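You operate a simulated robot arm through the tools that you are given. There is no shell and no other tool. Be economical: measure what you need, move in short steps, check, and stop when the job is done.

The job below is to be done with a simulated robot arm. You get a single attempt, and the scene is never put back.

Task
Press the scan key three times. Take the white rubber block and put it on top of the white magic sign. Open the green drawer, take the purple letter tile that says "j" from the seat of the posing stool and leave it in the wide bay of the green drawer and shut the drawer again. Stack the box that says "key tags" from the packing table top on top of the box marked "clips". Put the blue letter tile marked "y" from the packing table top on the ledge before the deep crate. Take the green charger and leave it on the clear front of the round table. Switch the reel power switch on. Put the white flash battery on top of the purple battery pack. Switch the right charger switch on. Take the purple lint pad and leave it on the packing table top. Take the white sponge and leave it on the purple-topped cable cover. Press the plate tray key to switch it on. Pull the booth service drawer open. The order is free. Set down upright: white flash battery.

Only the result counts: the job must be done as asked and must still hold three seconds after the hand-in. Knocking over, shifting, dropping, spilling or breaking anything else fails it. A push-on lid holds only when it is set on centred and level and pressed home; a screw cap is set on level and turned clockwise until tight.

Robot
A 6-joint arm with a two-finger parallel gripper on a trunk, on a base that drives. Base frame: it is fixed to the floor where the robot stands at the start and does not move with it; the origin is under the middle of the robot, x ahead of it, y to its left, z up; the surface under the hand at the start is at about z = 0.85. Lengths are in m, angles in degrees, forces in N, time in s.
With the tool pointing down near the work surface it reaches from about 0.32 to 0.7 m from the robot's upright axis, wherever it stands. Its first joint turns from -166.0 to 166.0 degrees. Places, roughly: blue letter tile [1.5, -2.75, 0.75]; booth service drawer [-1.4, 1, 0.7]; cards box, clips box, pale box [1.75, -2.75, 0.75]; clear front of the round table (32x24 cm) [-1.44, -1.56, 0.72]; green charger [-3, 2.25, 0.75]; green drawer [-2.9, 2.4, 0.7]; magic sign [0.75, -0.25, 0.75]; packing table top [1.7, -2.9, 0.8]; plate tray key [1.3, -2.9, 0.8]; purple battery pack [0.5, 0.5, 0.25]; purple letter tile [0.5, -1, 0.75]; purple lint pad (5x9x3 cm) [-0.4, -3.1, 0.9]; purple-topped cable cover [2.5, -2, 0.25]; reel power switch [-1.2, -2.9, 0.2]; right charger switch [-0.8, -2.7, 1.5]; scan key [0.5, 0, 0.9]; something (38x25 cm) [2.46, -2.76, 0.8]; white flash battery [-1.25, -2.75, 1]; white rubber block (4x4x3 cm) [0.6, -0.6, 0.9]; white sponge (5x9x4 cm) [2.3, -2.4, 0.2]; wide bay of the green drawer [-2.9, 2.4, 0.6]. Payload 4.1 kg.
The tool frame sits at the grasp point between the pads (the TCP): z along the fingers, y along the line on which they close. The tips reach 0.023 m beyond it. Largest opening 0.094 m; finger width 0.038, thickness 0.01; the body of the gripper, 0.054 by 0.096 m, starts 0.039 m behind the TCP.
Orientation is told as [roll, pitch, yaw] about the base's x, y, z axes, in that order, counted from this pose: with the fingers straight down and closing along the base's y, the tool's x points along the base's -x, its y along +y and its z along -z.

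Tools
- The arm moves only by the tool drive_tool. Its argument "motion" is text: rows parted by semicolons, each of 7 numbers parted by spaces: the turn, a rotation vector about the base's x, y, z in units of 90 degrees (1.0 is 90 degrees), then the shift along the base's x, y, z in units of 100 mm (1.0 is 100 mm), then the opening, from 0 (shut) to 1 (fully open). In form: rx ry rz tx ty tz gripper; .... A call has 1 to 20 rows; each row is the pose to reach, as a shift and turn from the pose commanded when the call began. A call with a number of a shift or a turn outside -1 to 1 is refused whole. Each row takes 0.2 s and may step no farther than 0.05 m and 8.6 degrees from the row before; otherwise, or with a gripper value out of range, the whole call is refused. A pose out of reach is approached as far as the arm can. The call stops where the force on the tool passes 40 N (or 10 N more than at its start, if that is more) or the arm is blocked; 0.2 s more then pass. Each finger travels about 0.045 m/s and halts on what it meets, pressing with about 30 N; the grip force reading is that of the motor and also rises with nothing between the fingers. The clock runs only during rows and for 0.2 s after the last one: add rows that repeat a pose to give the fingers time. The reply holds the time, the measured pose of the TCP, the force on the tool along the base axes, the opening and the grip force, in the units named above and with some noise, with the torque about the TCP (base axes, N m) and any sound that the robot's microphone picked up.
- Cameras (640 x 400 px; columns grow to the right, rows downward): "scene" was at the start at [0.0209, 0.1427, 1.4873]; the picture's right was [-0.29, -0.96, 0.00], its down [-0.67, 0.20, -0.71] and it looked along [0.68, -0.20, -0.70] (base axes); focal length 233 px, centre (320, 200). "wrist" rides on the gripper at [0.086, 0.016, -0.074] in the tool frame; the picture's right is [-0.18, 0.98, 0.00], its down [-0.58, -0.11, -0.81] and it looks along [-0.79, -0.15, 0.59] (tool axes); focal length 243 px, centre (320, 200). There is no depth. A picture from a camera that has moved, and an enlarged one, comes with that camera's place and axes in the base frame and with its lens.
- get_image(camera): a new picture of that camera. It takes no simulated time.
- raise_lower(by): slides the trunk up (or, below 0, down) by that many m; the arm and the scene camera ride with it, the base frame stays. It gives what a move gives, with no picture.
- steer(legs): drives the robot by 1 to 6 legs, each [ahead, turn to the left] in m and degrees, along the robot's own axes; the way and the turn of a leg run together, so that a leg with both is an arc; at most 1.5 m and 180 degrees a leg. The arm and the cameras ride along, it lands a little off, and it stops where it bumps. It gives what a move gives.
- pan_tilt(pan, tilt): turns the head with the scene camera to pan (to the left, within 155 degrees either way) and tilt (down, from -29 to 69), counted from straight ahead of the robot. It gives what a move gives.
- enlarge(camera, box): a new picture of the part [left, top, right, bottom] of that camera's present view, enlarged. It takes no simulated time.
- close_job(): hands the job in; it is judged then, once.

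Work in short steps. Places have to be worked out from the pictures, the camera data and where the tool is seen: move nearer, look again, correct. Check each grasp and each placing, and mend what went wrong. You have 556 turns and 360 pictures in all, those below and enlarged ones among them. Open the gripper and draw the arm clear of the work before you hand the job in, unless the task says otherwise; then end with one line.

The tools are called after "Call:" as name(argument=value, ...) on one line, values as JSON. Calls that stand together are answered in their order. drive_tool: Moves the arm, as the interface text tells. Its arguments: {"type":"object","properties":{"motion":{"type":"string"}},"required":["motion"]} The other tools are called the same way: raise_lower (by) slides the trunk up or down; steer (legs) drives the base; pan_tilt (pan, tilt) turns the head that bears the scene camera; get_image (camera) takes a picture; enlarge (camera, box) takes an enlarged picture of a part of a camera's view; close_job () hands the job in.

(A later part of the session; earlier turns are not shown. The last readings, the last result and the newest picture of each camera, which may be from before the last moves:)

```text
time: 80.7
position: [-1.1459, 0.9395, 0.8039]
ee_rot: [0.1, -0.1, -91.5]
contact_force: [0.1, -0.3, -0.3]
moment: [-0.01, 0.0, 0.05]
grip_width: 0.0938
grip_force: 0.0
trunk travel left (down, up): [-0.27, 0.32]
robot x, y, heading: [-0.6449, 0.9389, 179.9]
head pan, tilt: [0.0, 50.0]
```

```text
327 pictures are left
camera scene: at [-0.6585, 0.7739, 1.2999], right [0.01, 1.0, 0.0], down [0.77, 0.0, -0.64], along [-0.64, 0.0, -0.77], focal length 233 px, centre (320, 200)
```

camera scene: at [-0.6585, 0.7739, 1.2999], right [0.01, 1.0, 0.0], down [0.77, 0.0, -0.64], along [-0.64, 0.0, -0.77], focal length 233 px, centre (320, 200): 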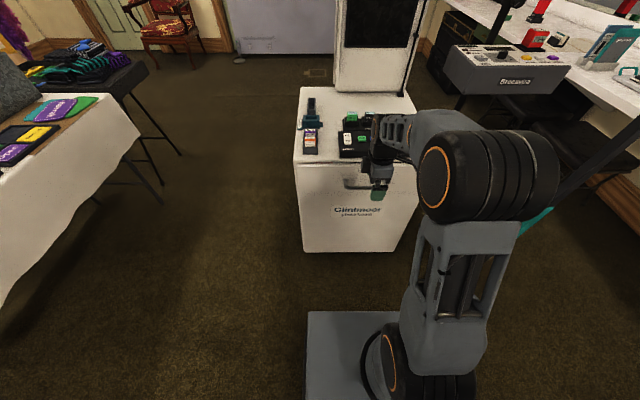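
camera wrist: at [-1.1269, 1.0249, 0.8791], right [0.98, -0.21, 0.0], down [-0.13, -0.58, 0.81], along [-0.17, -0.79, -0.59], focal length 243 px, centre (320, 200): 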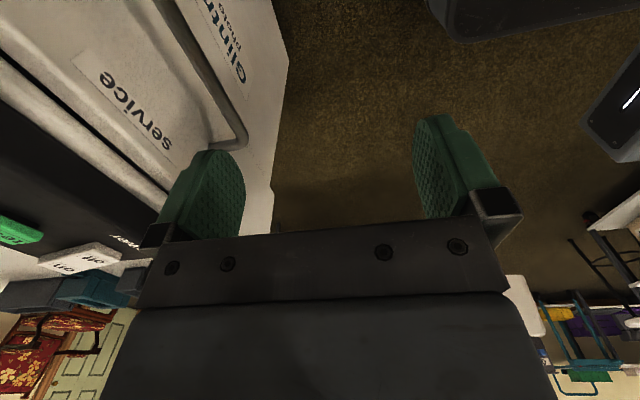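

Gap behind the bar is about x -1.265 to -1.297. I place the far finger over the gap at -1.281 and look again.

Call:
drive_tool(motion="0 0 0 -0.4 0 -0.2 1; 0 0 0 -0.83 0 -0.4 1; 0 0 0 -0.83 0 -0.8 1; 0 0 0 -0.83 0 -0.8 1")

Call:
get_image(camera="wrist")

Call:
enlarge(camera="scene", box=[300, 130, 430, 220])

```text
time: 81.5
position: [-1.2289, 0.9399, 0.7438]
ee_rot: [-0.8, 0.0, -91.4]
contact_force: [19.7, 0.7, 18.7]
moment: [-0.33, 0.52, 0.28]
grip_width: 0.0855
grip_force: 0.0
trunk travel left (down, up): [-0.27, 0.32]
robot x, y, heading: [-0.6426, 0.9398, 179.6]
head pan, tilt: [0.0, 50.0]
stopped in row 3: the force on the tool passed its limit at 62 N (the readings are from after the stop); the commanded pose is now the measured one
```

```text
326 pictures are left
camera wrist: at [-1.2097, 1.0249, 0.818], right [0.98, -0.21, -0.01], down [-0.11, -0.58, 0.81], along [-0.17, -0.79, -0.59], focal length 243 px, centre (320, 200)
```

wrist: 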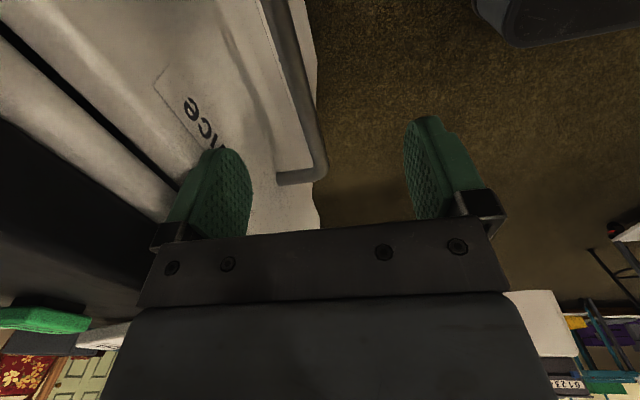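

```text
4.44 times, centred on (365, 175) of scene
camera zoom: at [-0.6547, 0.774, 1.3002], right [0.01, 1.0, 0.0], down [0.76, 0.0, -0.64], along [-0.64, 0.0, -0.76], focal length 1037 px, centre (120, 311)
```

zoom: 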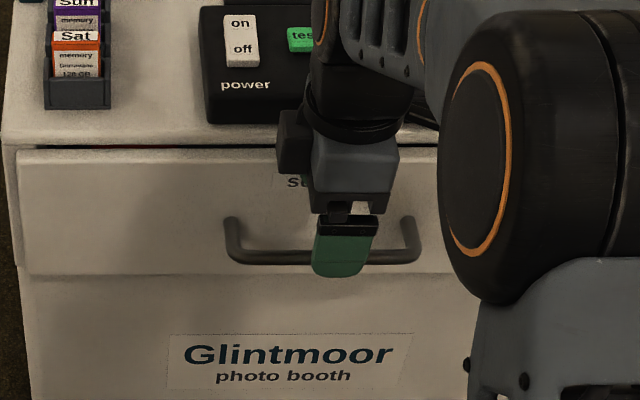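

The finger met the drawer front's top edge, so the front is nearer than thought; the bar is at x≈-1.245. I lift, shift +17 mm and descend carefully.

Call:
drive_tool(motion="0.008 0 0 0 -0.05 0.2 1; 0.008 0 0 0.17 -0.1 0.2 1; 0.008 0 0 0.17 -0.1 0.2 1; 0.008 0 0 0.17 -0.1 0 1; 0.008 0 0 0.17 -0.1 -0.15 1; 0.008 0 0 0.17 -0.1 -0.3 1; 0.008 0 0 0.17 -0.1 -0.4 1; 0.008 0 0 0.17 -0.1 -0.4 1")

Call:
get_image(camera="wrist")

```text
time: 83.3
position: [-1.2147, 0.929, 0.7004]
ee_rot: [-0.8, 0.8, -91.4]
contact_force: [-0.6, 0.5, 0.1]
moment: [0.02, -0.03, -0.01]
grip_width: 0.094
grip_force: 0.0
trunk travel left (down, up): [-0.27, 0.32]
robot x, y, heading: [-0.6462, 0.9394, 179.7]
head pan, tilt: [0.0, 50.0]
```

```text
324 pictures are left
camera wrist: at [-1.1951, 1.014, 0.7762], right [0.98, -0.21, -0.01], down [-0.11, -0.59, 0.8], along [-0.17, -0.78, -0.6], focal length 243 px, centre (320, 200)
```

wrist: 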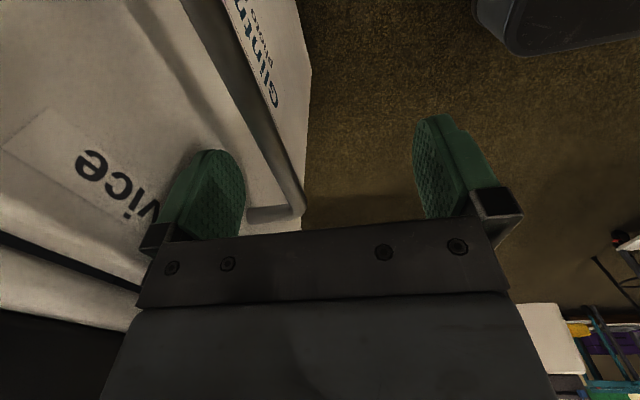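

The finger is between the front and the bar. I lower further.

Call:
drive_tool(motion="0 0 0 0 0 -0.12 1; 0 0 0 0 0 -0.24 1; 0 0 0 0 0 -0.35 1; 0 0 0 0 0 -0.35 1")

Call:
drive_tool(motion="0 0 0 0.1 0 0 1; 0 0 0 0.2 0 0 1; 0 0 0 0.3 0 0 1; 0 0 0 0.4 0 0 1; 0 0 0 0.5 0 0 1; 0 0 0 0.6 0 0 1; 0 0 0 0.7 0 0 1; 0 0 0 0.8 0 0 1; 0 0 0 0.9 0 0 1; 0 0 0 1 0 0 1; 0 0 0 1 0 0 1")

Call:
enlarge(camera="scene", box=[260, 90, 460, 260])

```text
time: 84.3
position: [-1.2153, 0.931, 0.6652]
ee_rot: [-0.8, 0.6, -91.4]
contact_force: [-0.4, 0.7, -0.7]
moment: [-0.01, 0.01, -0.02]
grip_width: 0.0938
grip_force: 0.1
trunk travel left (down, up): [-0.27, 0.32]
robot x, y, heading: [-0.6432, 0.9379, 179.5]
head pan, tilt: [0.0, 50.0]
```

```text
time: 86.7
position: [-1.114, 0.9296, 0.6656]
ee_rot: [-0.6, 0.8, -91.4]
contact_force: [0.0, -0.5, 0.3]
moment: [0.02, 0.0, 0.01]
grip_width: 0.0937
grip_force: 0.0
trunk travel left (down, up): [-0.27, 0.32]
robot x, y, heading: [-0.643, 0.9387, 179.7]
head pan, tilt: [0.0, 50.0]
```

```text
2.35 times, centred on (360, 175) of scene
camera zoom: at [-0.6582, 0.7739, 1.2999], right [0.01, 1.0, 0.0], down [0.77, 0.0, -0.64], along [-0.64, 0.0, -0.77], focal length 549 px, centre (226, 259)
```

zoom: 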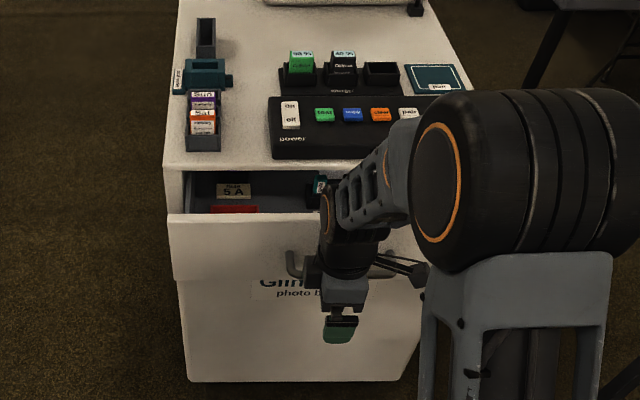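

The drawer follows. I keep pulling.

Call:
drive_tool(motion="0 0 0 0.1 0 0 1; 0 0 0 0.2 0 0 1; 0 0 0 0.3 0 0 1; 0 0 0 0.4 0 0 1; 0 0 0 0.5 0 0 1; 0 0 0 0.6 0 0 1; 0 0 0 0.7 0 0 1; 0 0 0 0.8 0 0 1; 0 0 0 0.9 0 0 1; 0 0 0 1 0 0 1; 0 0 0 1 0 0 1")

Call:
get_image(camera="scene")

```text
time: 89.1
position: [-1.0148, 0.9297, 0.6661]
ee_rot: [-0.6, 0.7, -91.5]
contact_force: [0.2, -0.1, 0.0]
moment: [0.03, -0.02, 0.0]
grip_width: 0.0936
grip_force: 0.0
trunk travel left (down, up): [-0.27, 0.32]
robot x, y, heading: [-0.645, 0.9391, 179.5]
head pan, tilt: [0.0, 50.0]
```

```text
322 pictures are left
camera scene: at [-0.6582, 0.7739, 1.2999], right [0.01, 1.0, 0.0], down [0.77, 0.0, -0.64], along [-0.64, 0.0, -0.77], focal length 233 px, centre (320, 200)
```

scene: 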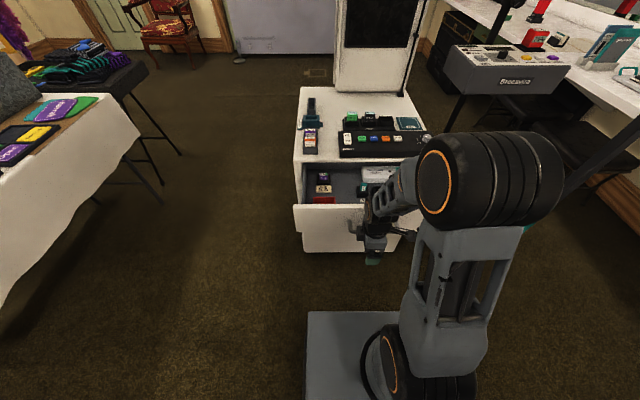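

Opened about 0.17 m so far; I pull a bit more to find the end stop.

Call:
drive_tool(motion="0 0 0 0.1 0 0 1; 0 0 0 0.2 0 0 1; 0 0 0 0.3 0 0 1; 0 0 0 0.4 0 0 1; 0 0 0 0.5 0 0 1; 0 0 0 0.5 0 0 1")

Call:
enlarge(camera="scene", box=[270, 80, 450, 270])

```text
time: 90.5
position: [-0.9643, 0.9289, 0.6663]
ee_rot: [-0.6, 0.7, -91.4]
contact_force: [-0.4, 0.1, -0.9]
moment: [-0.01, 0.0, 0.0]
grip_width: 0.094
grip_force: 0.1
trunk travel left (down, up): [-0.27, 0.32]
robot x, y, heading: [-0.6451, 0.9398, 179.7]
head pan, tilt: [0.0, 50.0]
```

```text
2.11 times, centred on (360, 175) of scene
camera zoom: at [-0.6582, 0.7739, 1.2999], right [0.01, 1.0, 0.0], down [0.77, 0.0, -0.64], along [-0.64, 0.0, -0.77], focal length 491 px, centre (236, 253)
```

zoom: 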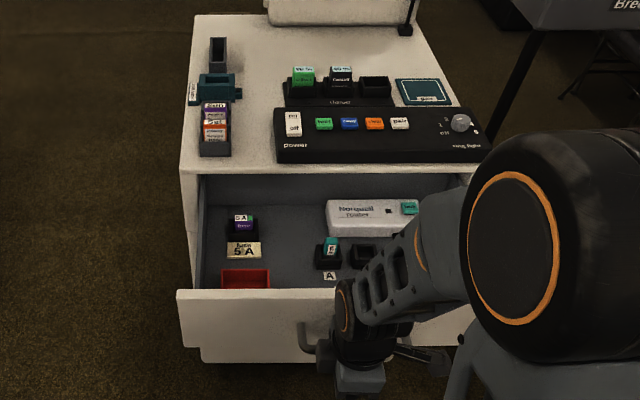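

Try a little further with the force-limited arm.

Call:
drive_tool(motion="0 0 0 0.1 0 0 1; 0 0 0 0.2 0 0 1; 0 0 0 0.3 0 0 1; 0 0 0 0.4 0 0 1; 0 0 0 0.4 0 0 1")

```text
time: 91.7
position: [-0.9612, 0.9297, 0.6668]
ee_rot: [-0.6, 0.8, -91.5]
contact_force: [0.6, 0.8, -0.2]
moment: [-0.01, 0.01, -0.03]
grip_width: 0.0942
grip_force: 0.1
out of reach, approached as far as the arm can: row 1, 2, 3, 4, 5
trunk travel left (down, up): [-0.27, 0.32]
robot x, y, heading: [-0.6429, 0.9419, 179.7]
head pan, tilt: [0.0, 50.0]
```

Arm at its near limit. I unhook, back the robot 0.14 m, and re-hook to reach the end stop.

Call:
drive_tool(motion="0 0 0 -0.1 0 0 1; 0 0 0 -0.1 0 0.3 1; 0 0 0 -0.1 0 0.7 1; 0 0 0 -0.1 0 0.7 1")

Call:
steer(legs=[[-0.16, 0]])

```text
time: 92.7
position: [-0.9709, 0.9288, 0.7372]
ee_rot: [-0.6, 0.6, -91.4]
contact_force: [0.0, 0.0, -0.2]
moment: [-0.01, 0.02, -0.02]
grip_width: 0.0942
grip_force: 0.1
trunk travel left (down, up): [-0.27, 0.32]
robot x, y, heading: [-0.6464, 0.941, 179.9]
head pan, tilt: [0.0, 50.0]
```

```text
time: 94.1
position: [-0.8084, 0.9282, 0.736]
ee_rot: [-0.7, 0.7, -91.4]
contact_force: [0.6, 0.5, 1.0]
moment: [0.0, -0.03, 0.01]
grip_width: 0.0938
grip_force: 0.0
trunk travel left (down, up): [-0.27, 0.32]
robot x, y, heading: [-0.4822, 0.937, 179.7]
head pan, tilt: [0.0, 50.0]
```

Call:
drive_tool(motion="0 0 0 -0.45 0 0 1; 0 0 0 -0.9 0 0 1; 0 0 0 -0.9 0 0 1")

Call:
drive_tool(motion="0 0 0 -0.4 0 0 1; 0 0 0 -0.72 0 0 1; 0 0 0 -0.72 0 0 1; 0 0 0 -0.72 0 -0.3 1; 0 0 0 -0.72 0 -0.7 1; 0 0 0 -0.72 0 -0.7 1; 0 0 0 -0.6 0 -0.7 1; 0 0 0 -0.5 0 -0.7 1; 0 0 0 -0.4 0 -0.7 1; 0 0 0 -0.3 0 -0.7 1; 0 0 0 -0.2 0 -0.7 1; 0 0 0 -0.1 0 -0.7 1; 0 0 0 0 0 -0.7 1; 0 0 0 0.1 0 -0.7 1; 0 0 0 0.1 0 -0.7 1")

Call:
get_image(camera="scene")

```text
time: 94.9
position: [-0.8986, 0.9268, 0.7363]
ee_rot: [-0.7, 0.7, -91.3]
contact_force: [-0.5, -0.2, -0.5]
moment: [0.0, -0.04, 0.02]
grip_width: 0.0941
grip_force: 0.1
trunk travel left (down, up): [-0.27, 0.32]
robot x, y, heading: [-0.4807, 0.9392, 179.6]
head pan, tilt: [0.0, 50.0]
```

```text
time: 97.3
position: [-0.9262, 0.9289, 0.6693]
ee_rot: [-1.9, 0.7, -91.2]
contact_force: [-12.7, 0.4, -4.1]
moment: [0.0, -0.17, 0.24]
grip_width: 0.0941
grip_force: 0.2
trunk travel left (down, up): [-0.27, 0.32]
robot x, y, heading: [-0.4809, 0.938, 179.8]
head pan, tilt: [0.0, 50.0]
stopped in row 12: the force on the tool passed its limit at 52 N (the readings are from after the stop); the commanded pose is now the measured one
```

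```text
320 pictures are left
camera scene: at [-0.4974, 0.7729, 1.2998], right [0.01, 1.0, 0.0], down [0.77, -0.01, -0.64], along [-0.64, 0.0, -0.77], focal length 233 px, centre (320, 200)
```

scene: 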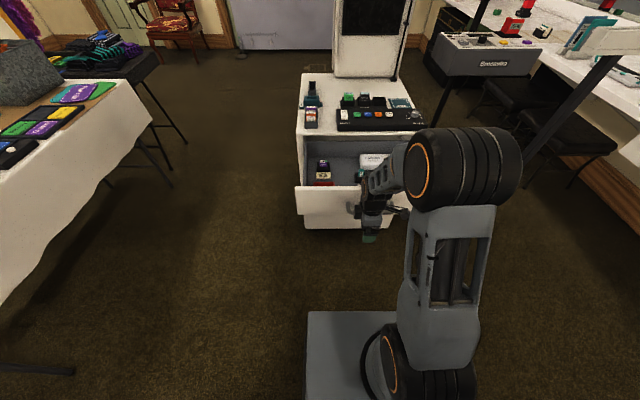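

End stop reached; the drawer is fully open. I unhook, lift, and look around for the route to the green drawer.

Call:
drive_tool(motion="0 0 0 -0.15 0 0 1; 0 0 0 -0.15 0 0.3 1; 0 0 0 -0.15 0 0.7 1; 0 0 0 -0.05 0 1 1; 0 0 0 0.2 0 1 1; 0 0 0 0.2 0 1 1")

Call:
raise_lower(by=0.28)

Call:
pan_tilt(pan=-5, tilt=20)

Call:
get_image(camera="scene")

Call:
pan_tilt(pan=50, tilt=30)

Call:
get_image(camera="scene")

```text
time: 98.8
position: [-0.9044, 0.9277, 0.7684]
ee_rot: [-1.8, 0.7, -91.3]
contact_force: [0.0, 0.1, -1.0]
moment: [-0.01, -0.01, 0.0]
grip_width: 0.0942
grip_force: 0.0
trunk travel left (down, up): [-0.27, 0.32]
robot x, y, heading: [-0.48, 0.94, 179.4]
head pan, tilt: [0.0, 50.0]
```

```text
time: 101.6
position: [-0.9041, 0.9277, 1.0487]
ee_rot: [-1.8, 0.7, -91.3]
contact_force: [0.1, 0.3, -0.2]
moment: [-0.02, 0.01, 0.0]
grip_width: 0.0942
grip_force: 0.1
trunk travel left (down, up): [-0.55, 0.04]
robot x, y, heading: [-0.4808, 0.9379, 179.4]
head pan, tilt: [0.0, 50.0]
```

```text
time: 102.5
position: [-0.9039, 0.9286, 1.0486]
ee_rot: [-1.6, 0.7, -91.4]
contact_force: [0.2, 0.5, 0.7]
moment: [0.02, 0.0, 0.0]
grip_width: 0.0939
grip_force: 0.0
trunk travel left (down, up): [-0.55, 0.04]
robot x, y, heading: [-0.4834, 0.9396, 179.6]
head pan, tilt: [-5.0, 20.0]
```

```text
319 pictures are left
camera scene: at [-0.5116, 0.781, 1.6254], right [0.09, 1.0, 0.0], down [0.34, -0.03, -0.94], along [-0.94, 0.09, -0.34], focal length 233 px, centre (320, 200)
```

scene: 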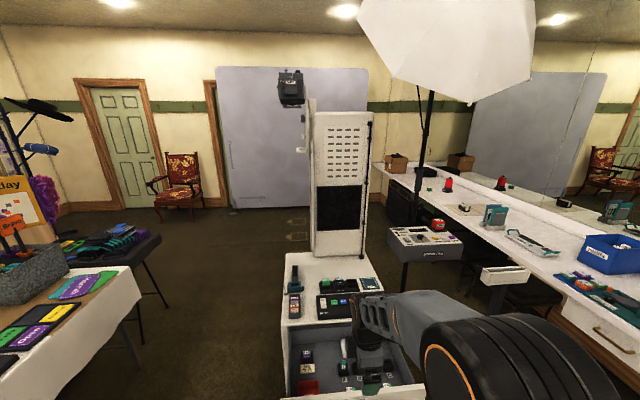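

```text
time: 103.8
position: [-0.9041, 0.928, 1.0483]
ee_rot: [-1.7, 0.7, -91.3]
contact_force: [0.3, -0.1, 0.2]
moment: [0.0, -0.01, -0.03]
grip_width: 0.094
grip_force: 0.0
trunk travel left (down, up): [-0.55, 0.04]
robot x, y, heading: [-0.4809, 0.9372, 179.7]
head pan, tilt: [50.0, 30.0]
```

```text
318 pictures are left
camera scene: at [-0.4776, 0.7035, 1.6094], right [-0.76, 0.65, 0.0], down [0.32, 0.38, -0.87], along [-0.56, -0.66, -0.5], focal length 233 px, centre (320, 200)
```

scene: 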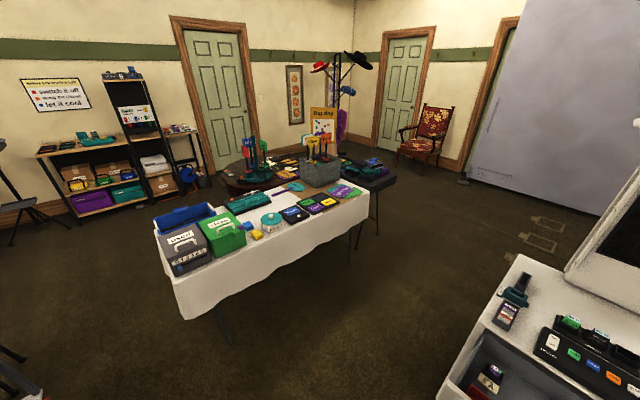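

I plan: face south, go 0.6 m, turn west along y≈0.33 between booth and table to x≈-2.85, then face north toward the vanity.

Call:
steer(legs=[[0, 90], [0.61, 0], [0, -90], [1.2, 0]])

Call:
pan_tilt(pan=-40, tilt=25)

Call:
get_image(camera="scene")

```text
time: 120.6
position: [-2.108, 0.3297, 1.048]
ee_rot: [-1.7, 0.7, -91.8]
contact_force: [0.6, 0.2, -0.2]
moment: [0.0, 0.02, 0.02]
grip_width: 0.0941
grip_force: 0.0
trunk travel left (down, up): [-0.55, 0.04]
robot x, y, heading: [-1.6886, 0.3362, 179.0]
head pan, tilt: [50.0, 30.0]
```

```text
time: 122.2
position: [-2.1089, 0.3294, 1.0493]
ee_rot: [-1.6, 0.7, -91.8]
contact_force: [0.2, -0.5, -0.1]
moment: [-0.03, 0.01, 0.03]
grip_width: 0.0938
grip_force: 0.1
trunk travel left (down, up): [-0.55, 0.04]
robot x, y, heading: [-1.6841, 0.3349, 179.2]
head pan, tilt: [-40.0, 25.0]
```

```text
317 pictures are left
camera scene: at [-1.694, 0.2296, 1.6174], right [0.65, 0.76, 0.0], down [0.32, -0.28, -0.91], along [-0.69, 0.59, -0.42], focal length 233 px, centre (320, 200)
```

scene: 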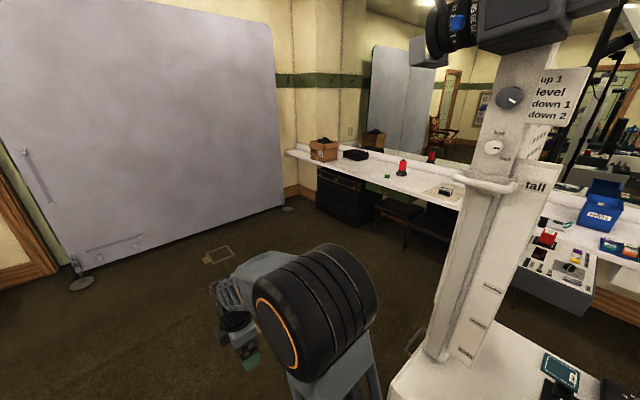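

The path ahead is open floor. I continue west and turn north toward the vanity.

Call:
steer(legs=[[1.17, 0], [0, -90], [0.6, 0]])

Call:
pan_tilt(pan=0, tilt=35)

Call:
get_image(camera="scene")

```text
time: 135.0
position: [-2.853, 1.3739, 1.0481]
ee_rot: [-1.7, 0.7, 178.0]
contact_force: [-0.4, -0.5, 0.1]
moment: [-0.01, -0.02, 0.07]
grip_width: 0.0942
grip_force: 0.0
trunk travel left (down, up): [-0.55, 0.04]
robot x, y, heading: [-2.8502, 0.9484, 88.9]
head pan, tilt: [-40.0, 25.0]
```

```text
time: 136.1
position: [-2.8554, 1.3732, 1.0485]
ee_rot: [-1.6, 0.7, 177.9]
contact_force: [-0.5, 0.4, -0.9]
moment: [-0.02, 0.01, -0.04]
grip_width: 0.094
grip_force: 0.0
trunk travel left (down, up): [-0.55, 0.04]
robot x, y, heading: [-2.8482, 0.9483, 89.1]
head pan, tilt: [0.0, 35.0]
```

```text
316 pictures are left
camera scene: at [-3.0109, 0.9818, 1.6019], right [1.0, -0.02, 0.0], down [-0.01, -0.57, -0.82], along [0.02, 0.82, -0.57], focal length 233 px, centre (320, 200)
```

scene: 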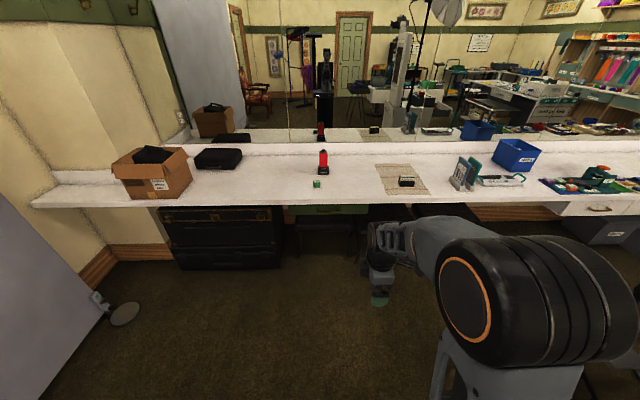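

The green drawer appears under the counter near column 330. Zooming in.

Call:
enlarge(camera="scene", box=[260, 140, 440, 260])

```text
3.33 times, centred on (350, 200) of scene
camera zoom: at [-3.0109, 0.9818, 1.6019], right [1.0, -0.02, 0.0], down [-0.01, -0.57, -0.82], along [0.02, 0.82, -0.57], focal length 778 px, centre (220, 200)
```

zoom: 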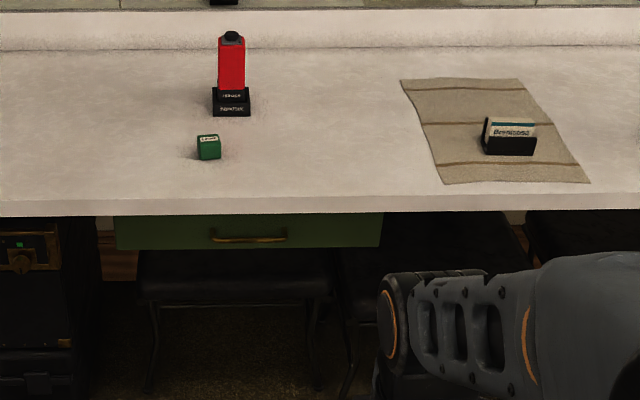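

The green cube at about (-3.0, 2.35) should be the green charger; the drawer handle is near (-2.93, 2.165, 0.685), under the counter. I drive 0.5 m closer and look at both.

Call:
steer(legs=[[0.5, 0]])

Call:
pan_tilt(pan=15, tilt=50)

Call:
get_image(camera="scene")

```text
time: 139.0
position: [-2.8457, 1.8667, 1.0481]
ee_rot: [-1.7, 0.7, 178.1]
contact_force: [-0.3, 0.2, 0.1]
moment: [0.0, -0.02, 0.02]
grip_width: 0.0941
grip_force: 0.1
trunk travel left (down, up): [-0.55, 0.04]
robot x, y, heading: [-2.8399, 1.4461, 88.9]
head pan, tilt: [0.0, 35.0]
```

```text
time: 139.7
position: [-2.847, 1.8662, 1.0485]
ee_rot: [-1.8, 0.7, 178.1]
contact_force: [-0.5, 0.6, -0.6]
moment: [-0.05, 0.0, -0.02]
grip_width: 0.0939
grip_force: 0.0
trunk travel left (down, up): [-0.55, 0.04]
robot x, y, heading: [-2.8393, 1.4448, 88.8]
head pan, tilt: [15.0, 50.0]
```

```text
314 pictures are left
camera scene: at [-3.0228, 1.4606, 1.5799], right [0.97, 0.24, 0.0], down [0.19, -0.74, -0.64], along [-0.16, 0.62, -0.77], focal length 233 px, centre (320, 200)
```

scene: 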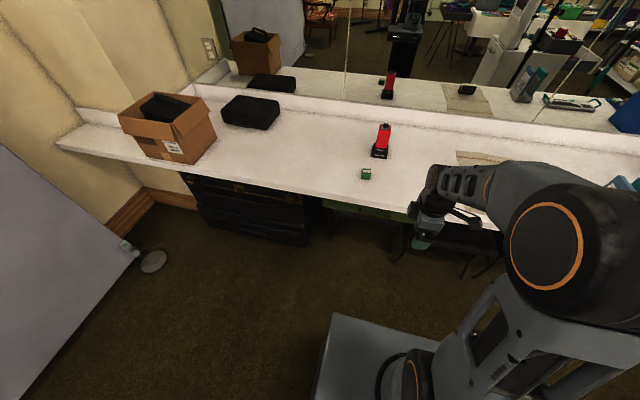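

I lower the trunk so the camera sees under the counter edge.

Call:
raise_lower(by=-0.3)

Call:
pan_tilt(pan=10, tilt=40)

Call:
get_image(camera="scene")

Call:
enlarge(camera="scene", box=[260, 130, 440, 250])

```text
time: 142.7
position: [-2.8466, 1.8669, 0.7488]
ee_rot: [-1.8, 0.7, 178.1]
contact_force: [0.4, -0.1, 0.8]
moment: [0.02, 0.01, -0.02]
grip_width: 0.0942
grip_force: 0.0
trunk travel left (down, up): [-0.25, 0.34]
robot x, y, heading: [-2.8441, 1.4413, 89.0]
head pan, tilt: [15.0, 50.0]
```

```text
time: 143.5
position: [-2.8465, 1.8665, 0.7488]
ee_rot: [-1.7, 0.7, 178.1]
contact_force: [0.1, 1.3, -0.1]
moment: [-0.01, -0.01, 0.01]
grip_width: 0.0942
grip_force: 0.1
trunk travel left (down, up): [-0.25, 0.34]
robot x, y, heading: [-2.8383, 1.4438, 88.9]
head pan, tilt: [10.0, 40.0]
```

```text
313 pictures are left
camera scene: at [-3.0175, 1.4698, 1.294], right [0.99, 0.16, 0.0], down [0.1, -0.64, -0.77], along [-0.12, 0.76, -0.64], focal length 233 px, centre (320, 200)
```

scene: 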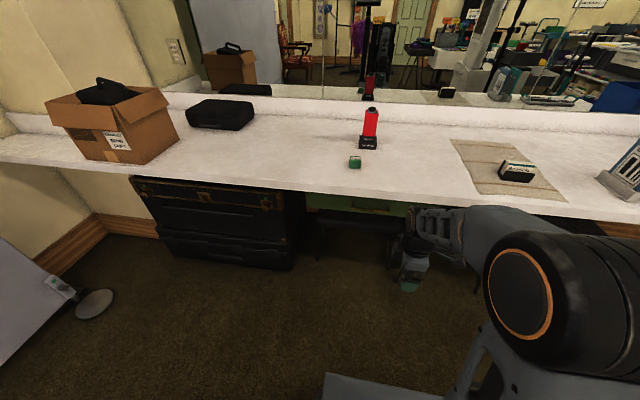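

```text
3.33 times, centred on (350, 190) of scene
camera zoom: at [-3.0175, 1.4698, 1.294], right [0.99, 0.16, 0.0], down [0.1, -0.64, -0.77], along [-0.12, 0.76, -0.64], focal length 778 px, centre (220, 233)
```

zoom: 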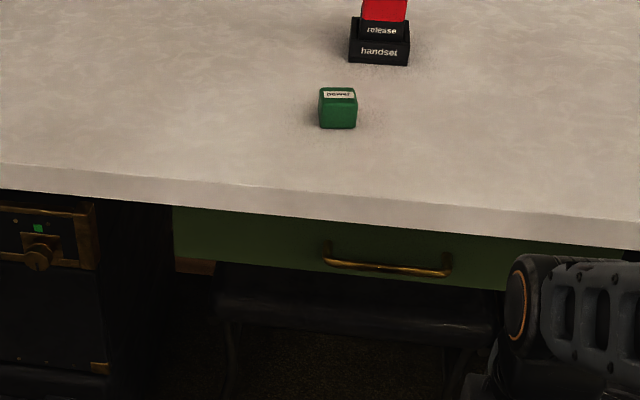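

Handle triangulated to (-2.931, 2.144, 0.70). I move forward first, then pitch the tool to point at the handle with fingers closing vertically.

Call:
drive_tool(motion="0 0 0 -0.2 0.4 0 0.8; 0 0 0 -0.5 0.8 0 0.6; 0 0 0 -0.85 1 -0.1 0.55; 0.09 0 0 -0.85 1 -0.2 0.55; 0.18 0 0 -0.85 1 -0.3 0.55; 0.27 0 0 -0.85 1 -0.4 0.55; 0.36 0 0 -0.85 1 -0.45 0.55; 0.45 0 0 -0.85 1 -0.45 0.55; 0.54 0 0 -0.85 1 -0.45 0.55; 0.63 0 0 -0.85 1 -0.45 0.55; 0.72 0 0 -0.85 1 -0.45 0.55; 0.81 0 0 -0.85 1 -0.45 0.55; 0.9 0 0 -0.85 1 -0.45 0.55; 0.98 0 0 -0.85 1 -0.45 0.55; 1 0 0 -0.85 1 -0.45 0.55; 1 0 0 -0.85 1 -0.45 0.55")

Call:
get_image(camera="wrist")

Call:
get_image(camera="scene")

```text
time: 146.9
position: [-2.9322, 1.9666, 0.7038]
ee_rot: [-91.7, -1.8, 179.3]
contact_force: [-0.8, 0.8, 0.4]
moment: [0.0, 0.02, 0.02]
grip_width: 0.0517
grip_force: 0.0
trunk travel left (down, up): [-0.25, 0.34]
robot x, y, heading: [-2.8407, 1.4427, 88.7]
head pan, tilt: [10.0, 40.0]
```

```text
311 pictures are left
camera wrist: at [-2.8461, 1.891, 0.6819], right [-0.22, 0.03, -0.98], down [-0.59, -0.8, 0.1], along [-0.78, 0.6, 0.19], focal length 243 px, centre (320, 200)
```

wrist: 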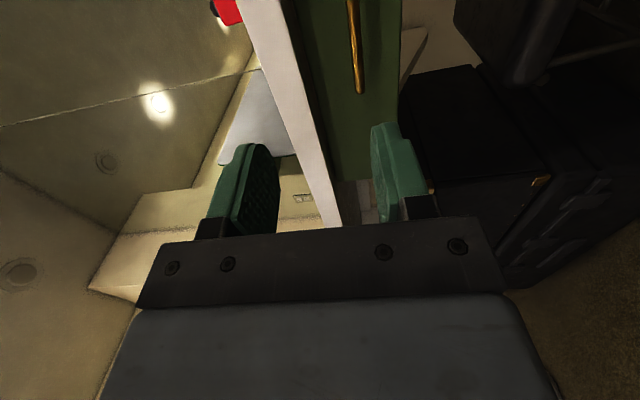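

```text
310 pictures are left
camera scene: at [-3.0176, 1.4698, 1.294], right [0.99, 0.16, 0.0], down [0.1, -0.63, -0.77], along [-0.12, 0.76, -0.64], focal length 233 px, centre (320, 200)
```

scene: 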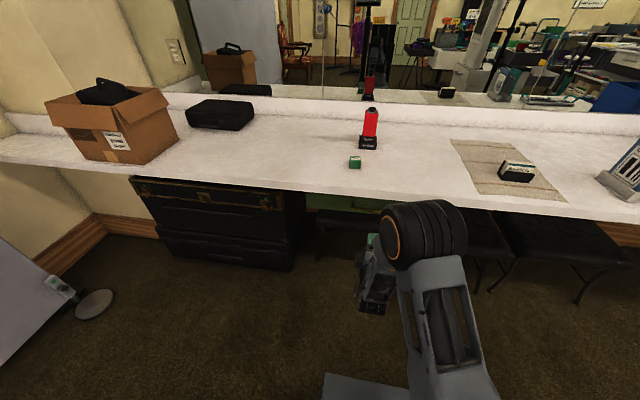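

The bar's height reads 0.678. I lower 24 mm and advance, then look.

Call:
drive_tool(motion="0 0 0 0 0 -0.24 0.55; 0 0 0 0 0.4 -0.24 0.55; 0 0 0 0 0.8 -0.24 0.55; 0 0 0 0 1 -0.24 0.55; 0 0 0 0 1 -0.24 0.55")

Call:
get_image(camera="wrist")

```text
time: 148.1
position: [-2.9328, 2.0658, 0.679]
ee_rot: [-91.8, -1.9, 178.8]
contact_force: [-0.1, -0.2, -0.1]
moment: [-0.05, 0.0, -0.02]
grip_width: 0.0517
grip_force: 0.0
trunk travel left (down, up): [-0.25, 0.34]
robot x, y, heading: [-2.8409, 1.4455, 88.9]
head pan, tilt: [10.0, 40.0]
```

```text
309 pictures are left
camera wrist: at [-2.8487, 1.989, 0.6577], right [-0.22, 0.03, -0.98], down [-0.6, -0.8, 0.1], along [-0.77, 0.6, 0.19], focal length 243 px, centre (320, 200)
```

wrist: 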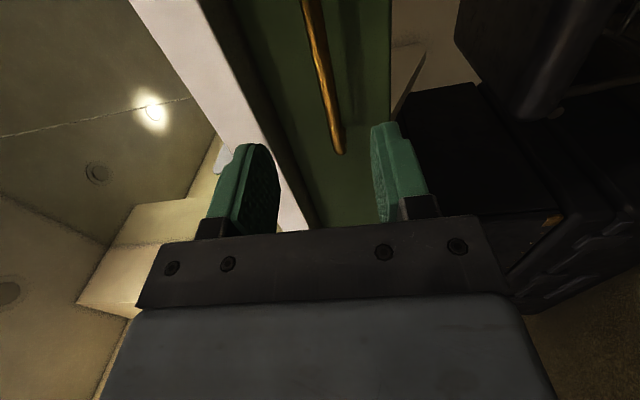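

Bar height matches; advancing to y≈2.15 and closing on it.

Call:
drive_tool(motion="0 0 0 0 0.3 0 0.55; 0 0 0 0 0.6 0 0.55; 0 0 0 0 0.85 0 0.55; 0 0 0 0 0.85 0 0.3; 0 0 0 0 0.85 0 0.05; 0 0 0 0 0.85 0 0.05; 0 0 0 0 0.85 0 0.05; 0 0 0 0 0.85 0 0.05")

Call:
get_image(camera="wrist")

```text
time: 149.9
position: [-2.9435, 2.15, 0.6776]
ee_rot: [-91.3, -1.6, 178.7]
contact_force: [1.2, -1.8, -15.7]
moment: [-0.14, -1.83, 0.07]
grip_width: 0.0125
grip_force: 44.6
out of reach, approached as far as the arm can: row 1, 2, 3, 4, 5, 6, 7, 8
trunk travel left (down, up): [-0.25, 0.34]
robot x, y, heading: [-2.8377, 1.4442, 89.0]
head pan, tilt: [10.0, 40.0]
```

```text
308 pictures are left
camera wrist: at [-2.8584, 2.0737, 0.6568], right [-0.21, 0.03, -0.98], down [-0.6, -0.8, 0.11], along [-0.77, 0.61, 0.19], focal length 243 px, centre (320, 200)
```

wrist: 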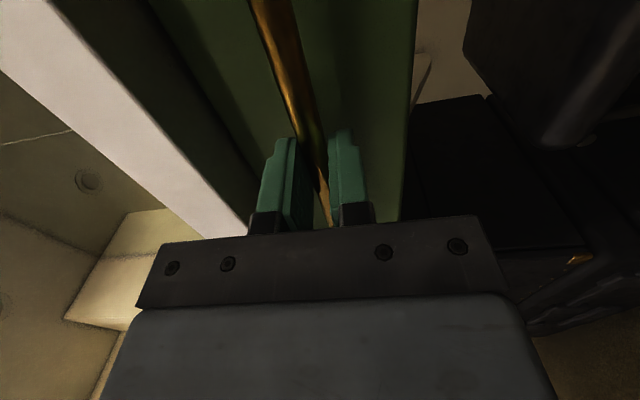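

The bar is gripped (12 mm). Pulling it out.

Call:
drive_tool(motion="0 0 0 0 -0.1 0 0.05; 0 0 0 0 -0.2 0 0.05; 0 0 0 0 -0.3 0 0.05; 0 0 0 0 -0.4 0 0.05; 0 0 0 0 -0.5 0 0.05; 0 0 0 0 -0.6 0 0.05; 0 0 0 0 -0.7 0 0.05; 0 0 0 0 -0.8 0 0.05; 0 0 0 0 -0.9 0 0.05; 0 0 0 0 -1 0 0.05; 0 0 0 0 -1 0 0.05")

Call:
get_image(camera="scene")

```text
time: 152.3
position: [-2.9429, 2.05, 0.6784]
ee_rot: [-91.4, -1.8, 179.3]
contact_force: [6.5, 0.6, -25.7]
moment: [-0.25, -1.77, 0.31]
grip_width: 0.0125
grip_force: 45.0
trunk travel left (down, up): [-0.25, 0.34]
robot x, y, heading: [-2.8395, 1.4403, 89.0]
head pan, tilt: [10.0, 40.0]
```

```text
307 pictures are left
camera scene: at [-3.0176, 1.4719, 1.2939], right [0.99, 0.16, 0.0], down [0.1, -0.64, -0.76], along [-0.12, 0.76, -0.64], focal length 233 px, centre (320, 200)
```

scene: 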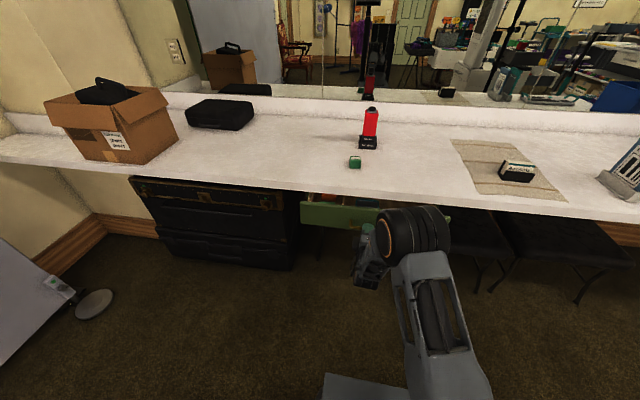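

The drawer comes out. I pull another 0.1 m, easing z a little.

Call:
drive_tool(motion="0 0 0 0 -0.1 -0.03 0.05; 0 0 0 0 -0.2 -0.03 0.05; 0 0 0 0 -0.3 -0.03 0.05; 0 0 0 0 -0.4 -0.03 0.05; 0 0 0 0 -0.5 -0.03 0.05; 0 0 0 0 -0.6 -0.03 0.05; 0 0 0 0 -0.7 -0.03 0.05; 0 0 0 0 -0.8 -0.03 0.05; 0 0 0 0 -0.9 -0.03 0.05; 0 0 0 0 -1 -0.03 0.05; 0 0 0 0 -1 -0.03 0.05")

Call:
enlarge(camera="scene", box=[270, 130, 470, 270])

```text
time: 154.7
position: [-2.9427, 1.9503, 0.6778]
ee_rot: [-91.8, -1.9, 179.2]
contact_force: [5.7, 0.6, 2.2]
moment: [0.02, -1.73, -0.17]
grip_width: 0.0128
grip_force: 45.3
trunk travel left (down, up): [-0.25, 0.34]
robot x, y, heading: [-2.8435, 1.444, 89.1]
head pan, tilt: [10.0, 40.0]
```

```text
2.86 times, centred on (370, 200) of scene
camera zoom: at [-3.0172, 1.4697, 1.2941], right [0.99, 0.16, 0.0], down [0.1, -0.63, -0.77], along [-0.12, 0.76, -0.64], focal length 667 px, centre (177, 200)
```

zoom: 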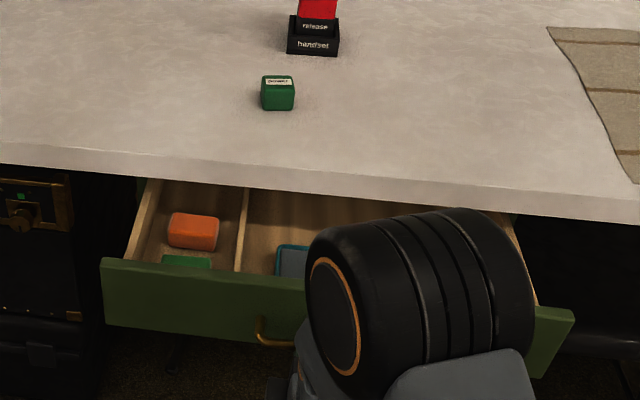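

Open 0.2 m: narrow bay left, wide bay right. I release the handle and check which green thing is the charger.

Call:
drive_tool(motion="0 0 0 0 0 0 0.5; 0 0 0 0 0 0 0.6; 0 0 0 0 0 0 0.6; 0 0 0 0 -0.4 0 0.6; 0 0 0 0 -0.6 0 0.6; 0 0 0 0 -0.6 0 0.6")

Call:
raise_lower(by=0.3)

Call:
get_image(camera="scene")

Call:
enlarge(camera="scene", box=[320, 220, 420, 290])

```text
time: 156.1
position: [-2.9431, 1.8901, 0.6765]
ee_rot: [-91.7, -2.0, 179.3]
contact_force: [-0.1, -0.6, 0.7]
moment: [-0.03, -0.01, 0.0]
grip_width: 0.0565
grip_force: 0.0
trunk travel left (down, up): [-0.25, 0.34]
robot x, y, heading: [-2.8396, 1.4444, 88.8]
head pan, tilt: [10.0, 40.0]
```

```text
time: 159.1
position: [-2.9428, 1.8899, 0.9766]
ee_rot: [-91.6, -2.0, 179.3]
contact_force: [-0.6, -0.7, 0.2]
moment: [0.01, 0.02, -0.03]
grip_width: 0.0566
grip_force: 0.0
trunk travel left (down, up): [-0.55, 0.04]
robot x, y, heading: [-2.8405, 1.4432, 89.0]
head pan, tilt: [10.0, 40.0]
```

```text
305 pictures are left
camera scene: at [-3.0175, 1.4698, 1.594], right [0.99, 0.16, 0.0], down [0.1, -0.63, -0.77], along [-0.12, 0.76, -0.64], focal length 233 px, centre (320, 200)
```

scene: 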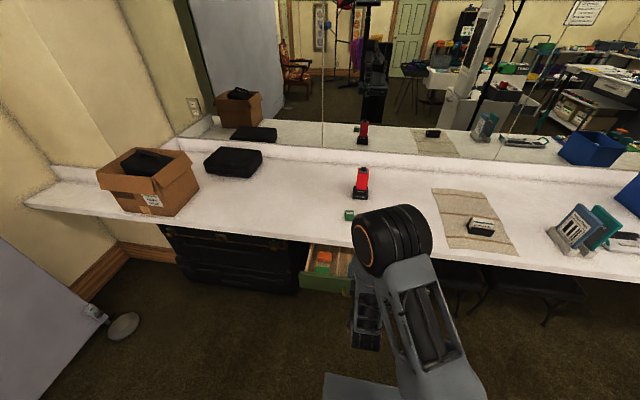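

```text
5.71 times, centred on (370, 255) of scene
camera zoom: at [-3.0175, 1.4698, 1.594], right [0.99, 0.16, 0.0], down [0.1, -0.63, -0.77], along [-0.12, 0.76, -0.64], focal length 1333 px, centre (34, -114)
```

zoom: 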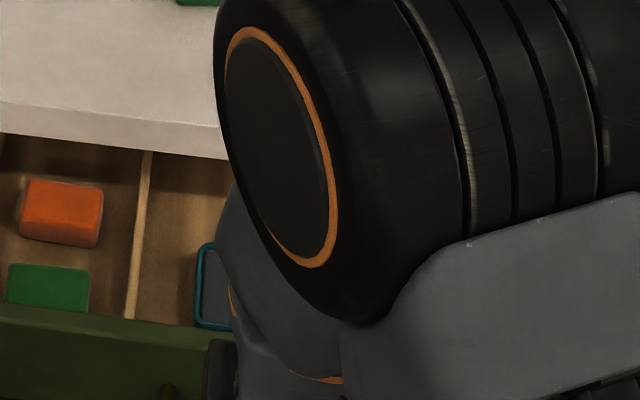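

Call:
enlarge(camera="scene", box=[335, 200, 365, 225])

```text
16.00 times, centred on (350, 212) of scene
camera zoom: at [-3.0175, 1.4698, 1.594], right [0.99, 0.16, 0.0], down [0.1, -0.63, -0.77], along [-0.12, 0.76, -0.64], focal length 3733 px, centre (-160, 0)
```

zoom: 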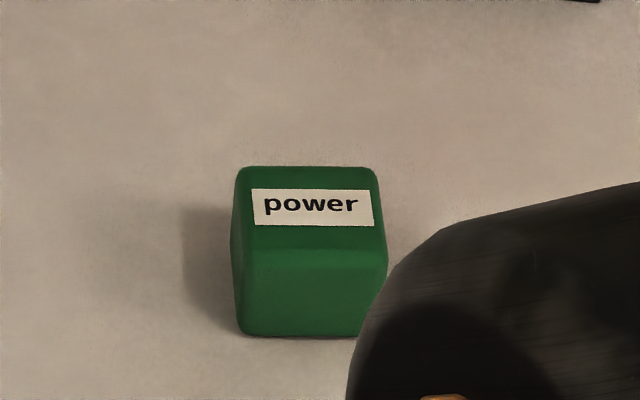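

The counter cube is labelled "power", plausibly the charger. I turn the tool down again and check the drawer's green item with the wrist camera.

Call:
drive_tool(motion="-0.09 0 0 0 0 0 0.6; -0.18 0 0 0 0 0 0.6; -0.27 0 0 0 0 0 0.7; -0.36 0 0 0 0 0 0.8; -0.45 0 0 0 0 0 0.9; -0.54 0 0 0 0 0 1; -0.63 0 0 0 0 0 1; -0.72 0 0 0 0 0 1; -0.81 0 0 0 0 0 1; -0.9 0 0 0 0 0 1; -0.98 0 0 0 0 0 1; -0.98 0 0 0 0 0 1")

Call:
get_image(camera="wrist")

Call:
get_image(camera="scene")

```text
time: 161.7
position: [-2.9438, 1.8912, 0.9776]
ee_rot: [-3.4, 0.6, 178.0]
contact_force: [0.6, 0.5, 0.6]
moment: [-0.01, 0.04, 0.0]
grip_width: 0.0942
grip_force: 0.1
trunk travel left (down, up): [-0.55, 0.04]
robot x, y, heading: [-2.8378, 1.4463, 89.0]
head pan, tilt: [10.0, 40.0]
```

```text
302 pictures are left
camera wrist: at [-2.8579, 1.8669, 1.0513], right [-0.22, -0.97, -0.06], down [-0.59, 0.08, 0.81], along [-0.78, 0.21, -0.59], focal length 243 px, centre (320, 200)
```

wrist: 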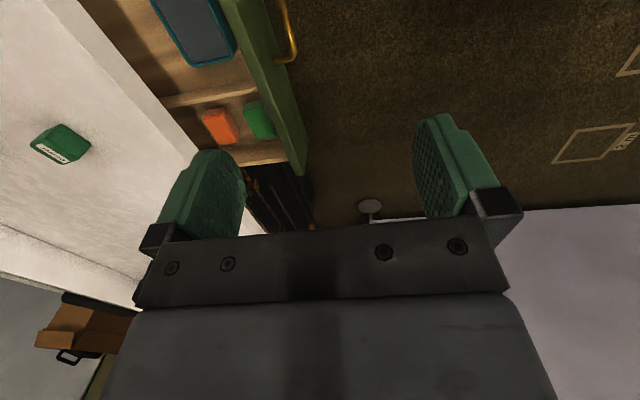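

```text
301 pictures are left
camera scene: at [-3.0175, 1.4698, 1.594], right [0.99, 0.16, 0.0], down [0.1, -0.63, -0.77], along [-0.12, 0.76, -0.64], focal length 233 px, centre (320, 200)
```

scene: 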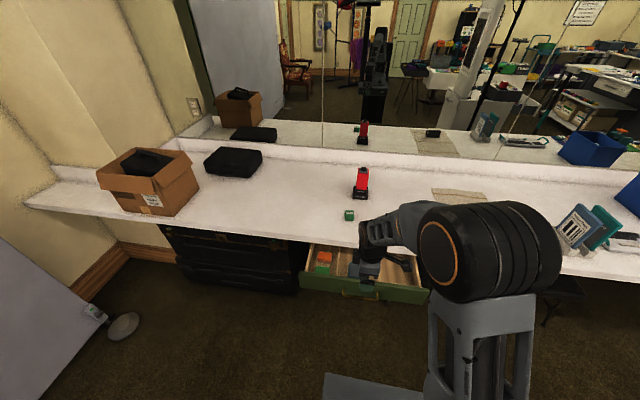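

The drawer's green piece is unlabelled; the "power" cube is the charger, about (-3.01, 2.35, 0.77). I edge 0.15 m closer (staying clear of the open drawer) and turn the gripper to close along x.

Call:
steer(legs=[[0.15, 0]])

Call:
drive_tool(motion="0 0 -0.09 0 0 0 1; 0 0 -0.18 0 0 0 1; 0 0 -0.27 0 0 0 1; 0 0 -0.36 0 0 0 1; 0 0 -0.45 0 0 0 1; 0 0 -0.54 0 0.1 0 1; 0 0 -0.63 -0.1 0.2 0 1; 0 0 -0.72 -0.2 0.3 0 1; 0 0 -0.81 -0.3 0.4 0 1; 0 0 -0.9 -0.4 0.5 0 1; 0 0 -0.98 -0.5 0.5 0 1; 0 0 -0.98 -0.5 0.5 0 1")

Call:
get_image(camera="wrist")

Call:
get_image(camera="scene")

```text
time: 163.0
position: [-2.9416, 2.0401, 0.9779]
ee_rot: [-3.5, 0.7, 178.1]
contact_force: [0.3, -0.1, -0.3]
moment: [-0.02, 0.0, -0.01]
grip_width: 0.0943
grip_force: 0.0
trunk travel left (down, up): [-0.55, 0.04]
robot x, y, heading: [-2.8378, 1.5938, 88.9]
head pan, tilt: [10.0, 40.0]
```

```text
time: 165.6
position: [-2.9916, 2.0916, 0.9779]
ee_rot: [-3.5, 0.6, 89.9]
contact_force: [0.3, 0.2, 0.2]
moment: [-0.01, -0.04, 0.0]
grip_width: 0.0939
grip_force: 0.0
trunk travel left (down, up): [-0.55, 0.04]
robot x, y, heading: [-2.8354, 1.5912, 89.1]
head pan, tilt: [10.0, 40.0]
```

```text
300 pictures are left
camera wrist: at [-3.0129, 2.0043, 1.051], right [-0.98, 0.18, -0.06], down [0.06, 0.59, 0.81], along [0.19, 0.79, -0.59], focal length 243 px, centre (320, 200)
```

wrist: 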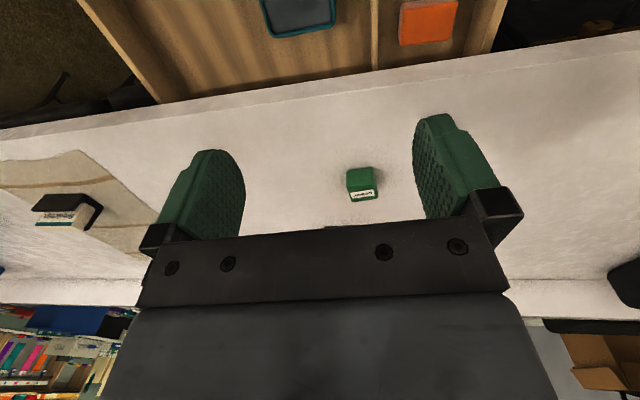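

```text
299 pictures are left
camera scene: at [-3.0154, 1.6198, 1.594], right [0.99, 0.16, 0.0], down [0.1, -0.63, -0.77], along [-0.12, 0.76, -0.64], focal length 233 px, centre (320, 200)
```

scene: 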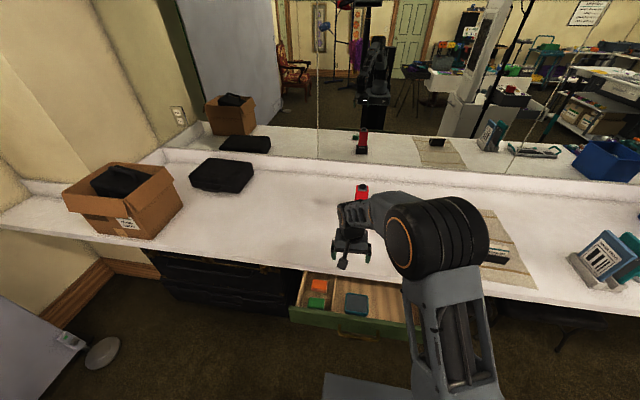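

Charger at about (-3.004, 2.318, 0.785). I tilt the tool 30° forward for reach and go above it.

Call:
drive_tool(motion="0.08 0.01 0 0 0.3 0 0.85; 0.16 0.02 0 -0.05 0.6 0 0.85; 0.24 0.03 0 -0.1 0.9 -0.1 0.85; 0.32 0.039 0 -0.12 1 -0.3 0.85; 0.33 0.039 0 -0.12 1 -0.5 0.85; 0.33 0.039 0 -0.12 1 -0.5 0.85")

Call:
get_image(camera="wrist")

```text
time: 167.0
position: [-3.0035, 2.1913, 0.9267]
ee_rot: [0.3, -29.1, 89.1]
contact_force: [0.6, -0.9, 0.5]
moment: [-0.01, 0.01, 0.01]
grip_width: 0.0801
grip_force: 0.0
trunk travel left (down, up): [-0.55, 0.04]
robot x, y, heading: [-2.8361, 1.5959, 88.8]
head pan, tilt: [10.0, 40.0]
```

```text
298 pictures are left
camera wrist: at [-3.0213, 2.0788, 0.9498], right [-0.98, 0.17, 0.09], down [0.11, 0.11, 0.99], along [0.16, 0.98, -0.13], focal length 243 px, centre (320, 200)
```

wrist: 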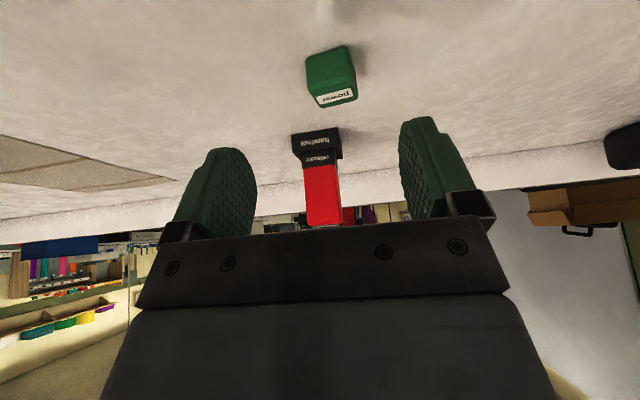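

Charger confirmed at (-3.004, 2.322). Approaching in two steps.

Call:
drive_tool(motion="0 0 0 0 0.35 -0.2 0.85; 0 0 0 0 0.65 -0.4 0.85; 0 0 0 0 0.8 -0.7 0.85; 0 0 0 0 0.8 -0.7 0.85")

Call:
get_image(camera="wrist")

```text
time: 168.0
position: [-3.0037, 2.2728, 0.8575]
ee_rot: [0.2, -29.1, 89.1]
contact_force: [0.1, -0.2, -0.2]
moment: [-0.03, 0.01, 0.02]
grip_width: 0.08
grip_force: 0.1
trunk travel left (down, up): [-0.55, 0.04]
robot x, y, heading: [-2.8388, 1.5951, 89.1]
head pan, tilt: [10.0, 40.0]
```

```text
297 pictures are left
camera wrist: at [-3.0211, 2.1598, 0.8798], right [-0.98, 0.17, 0.09], down [0.11, 0.12, 0.99], along [0.16, 0.98, -0.13], focal length 243 px, centre (320, 200)
```

wrist: 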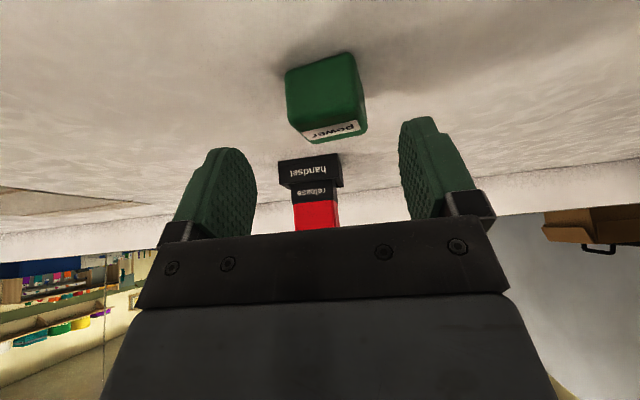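

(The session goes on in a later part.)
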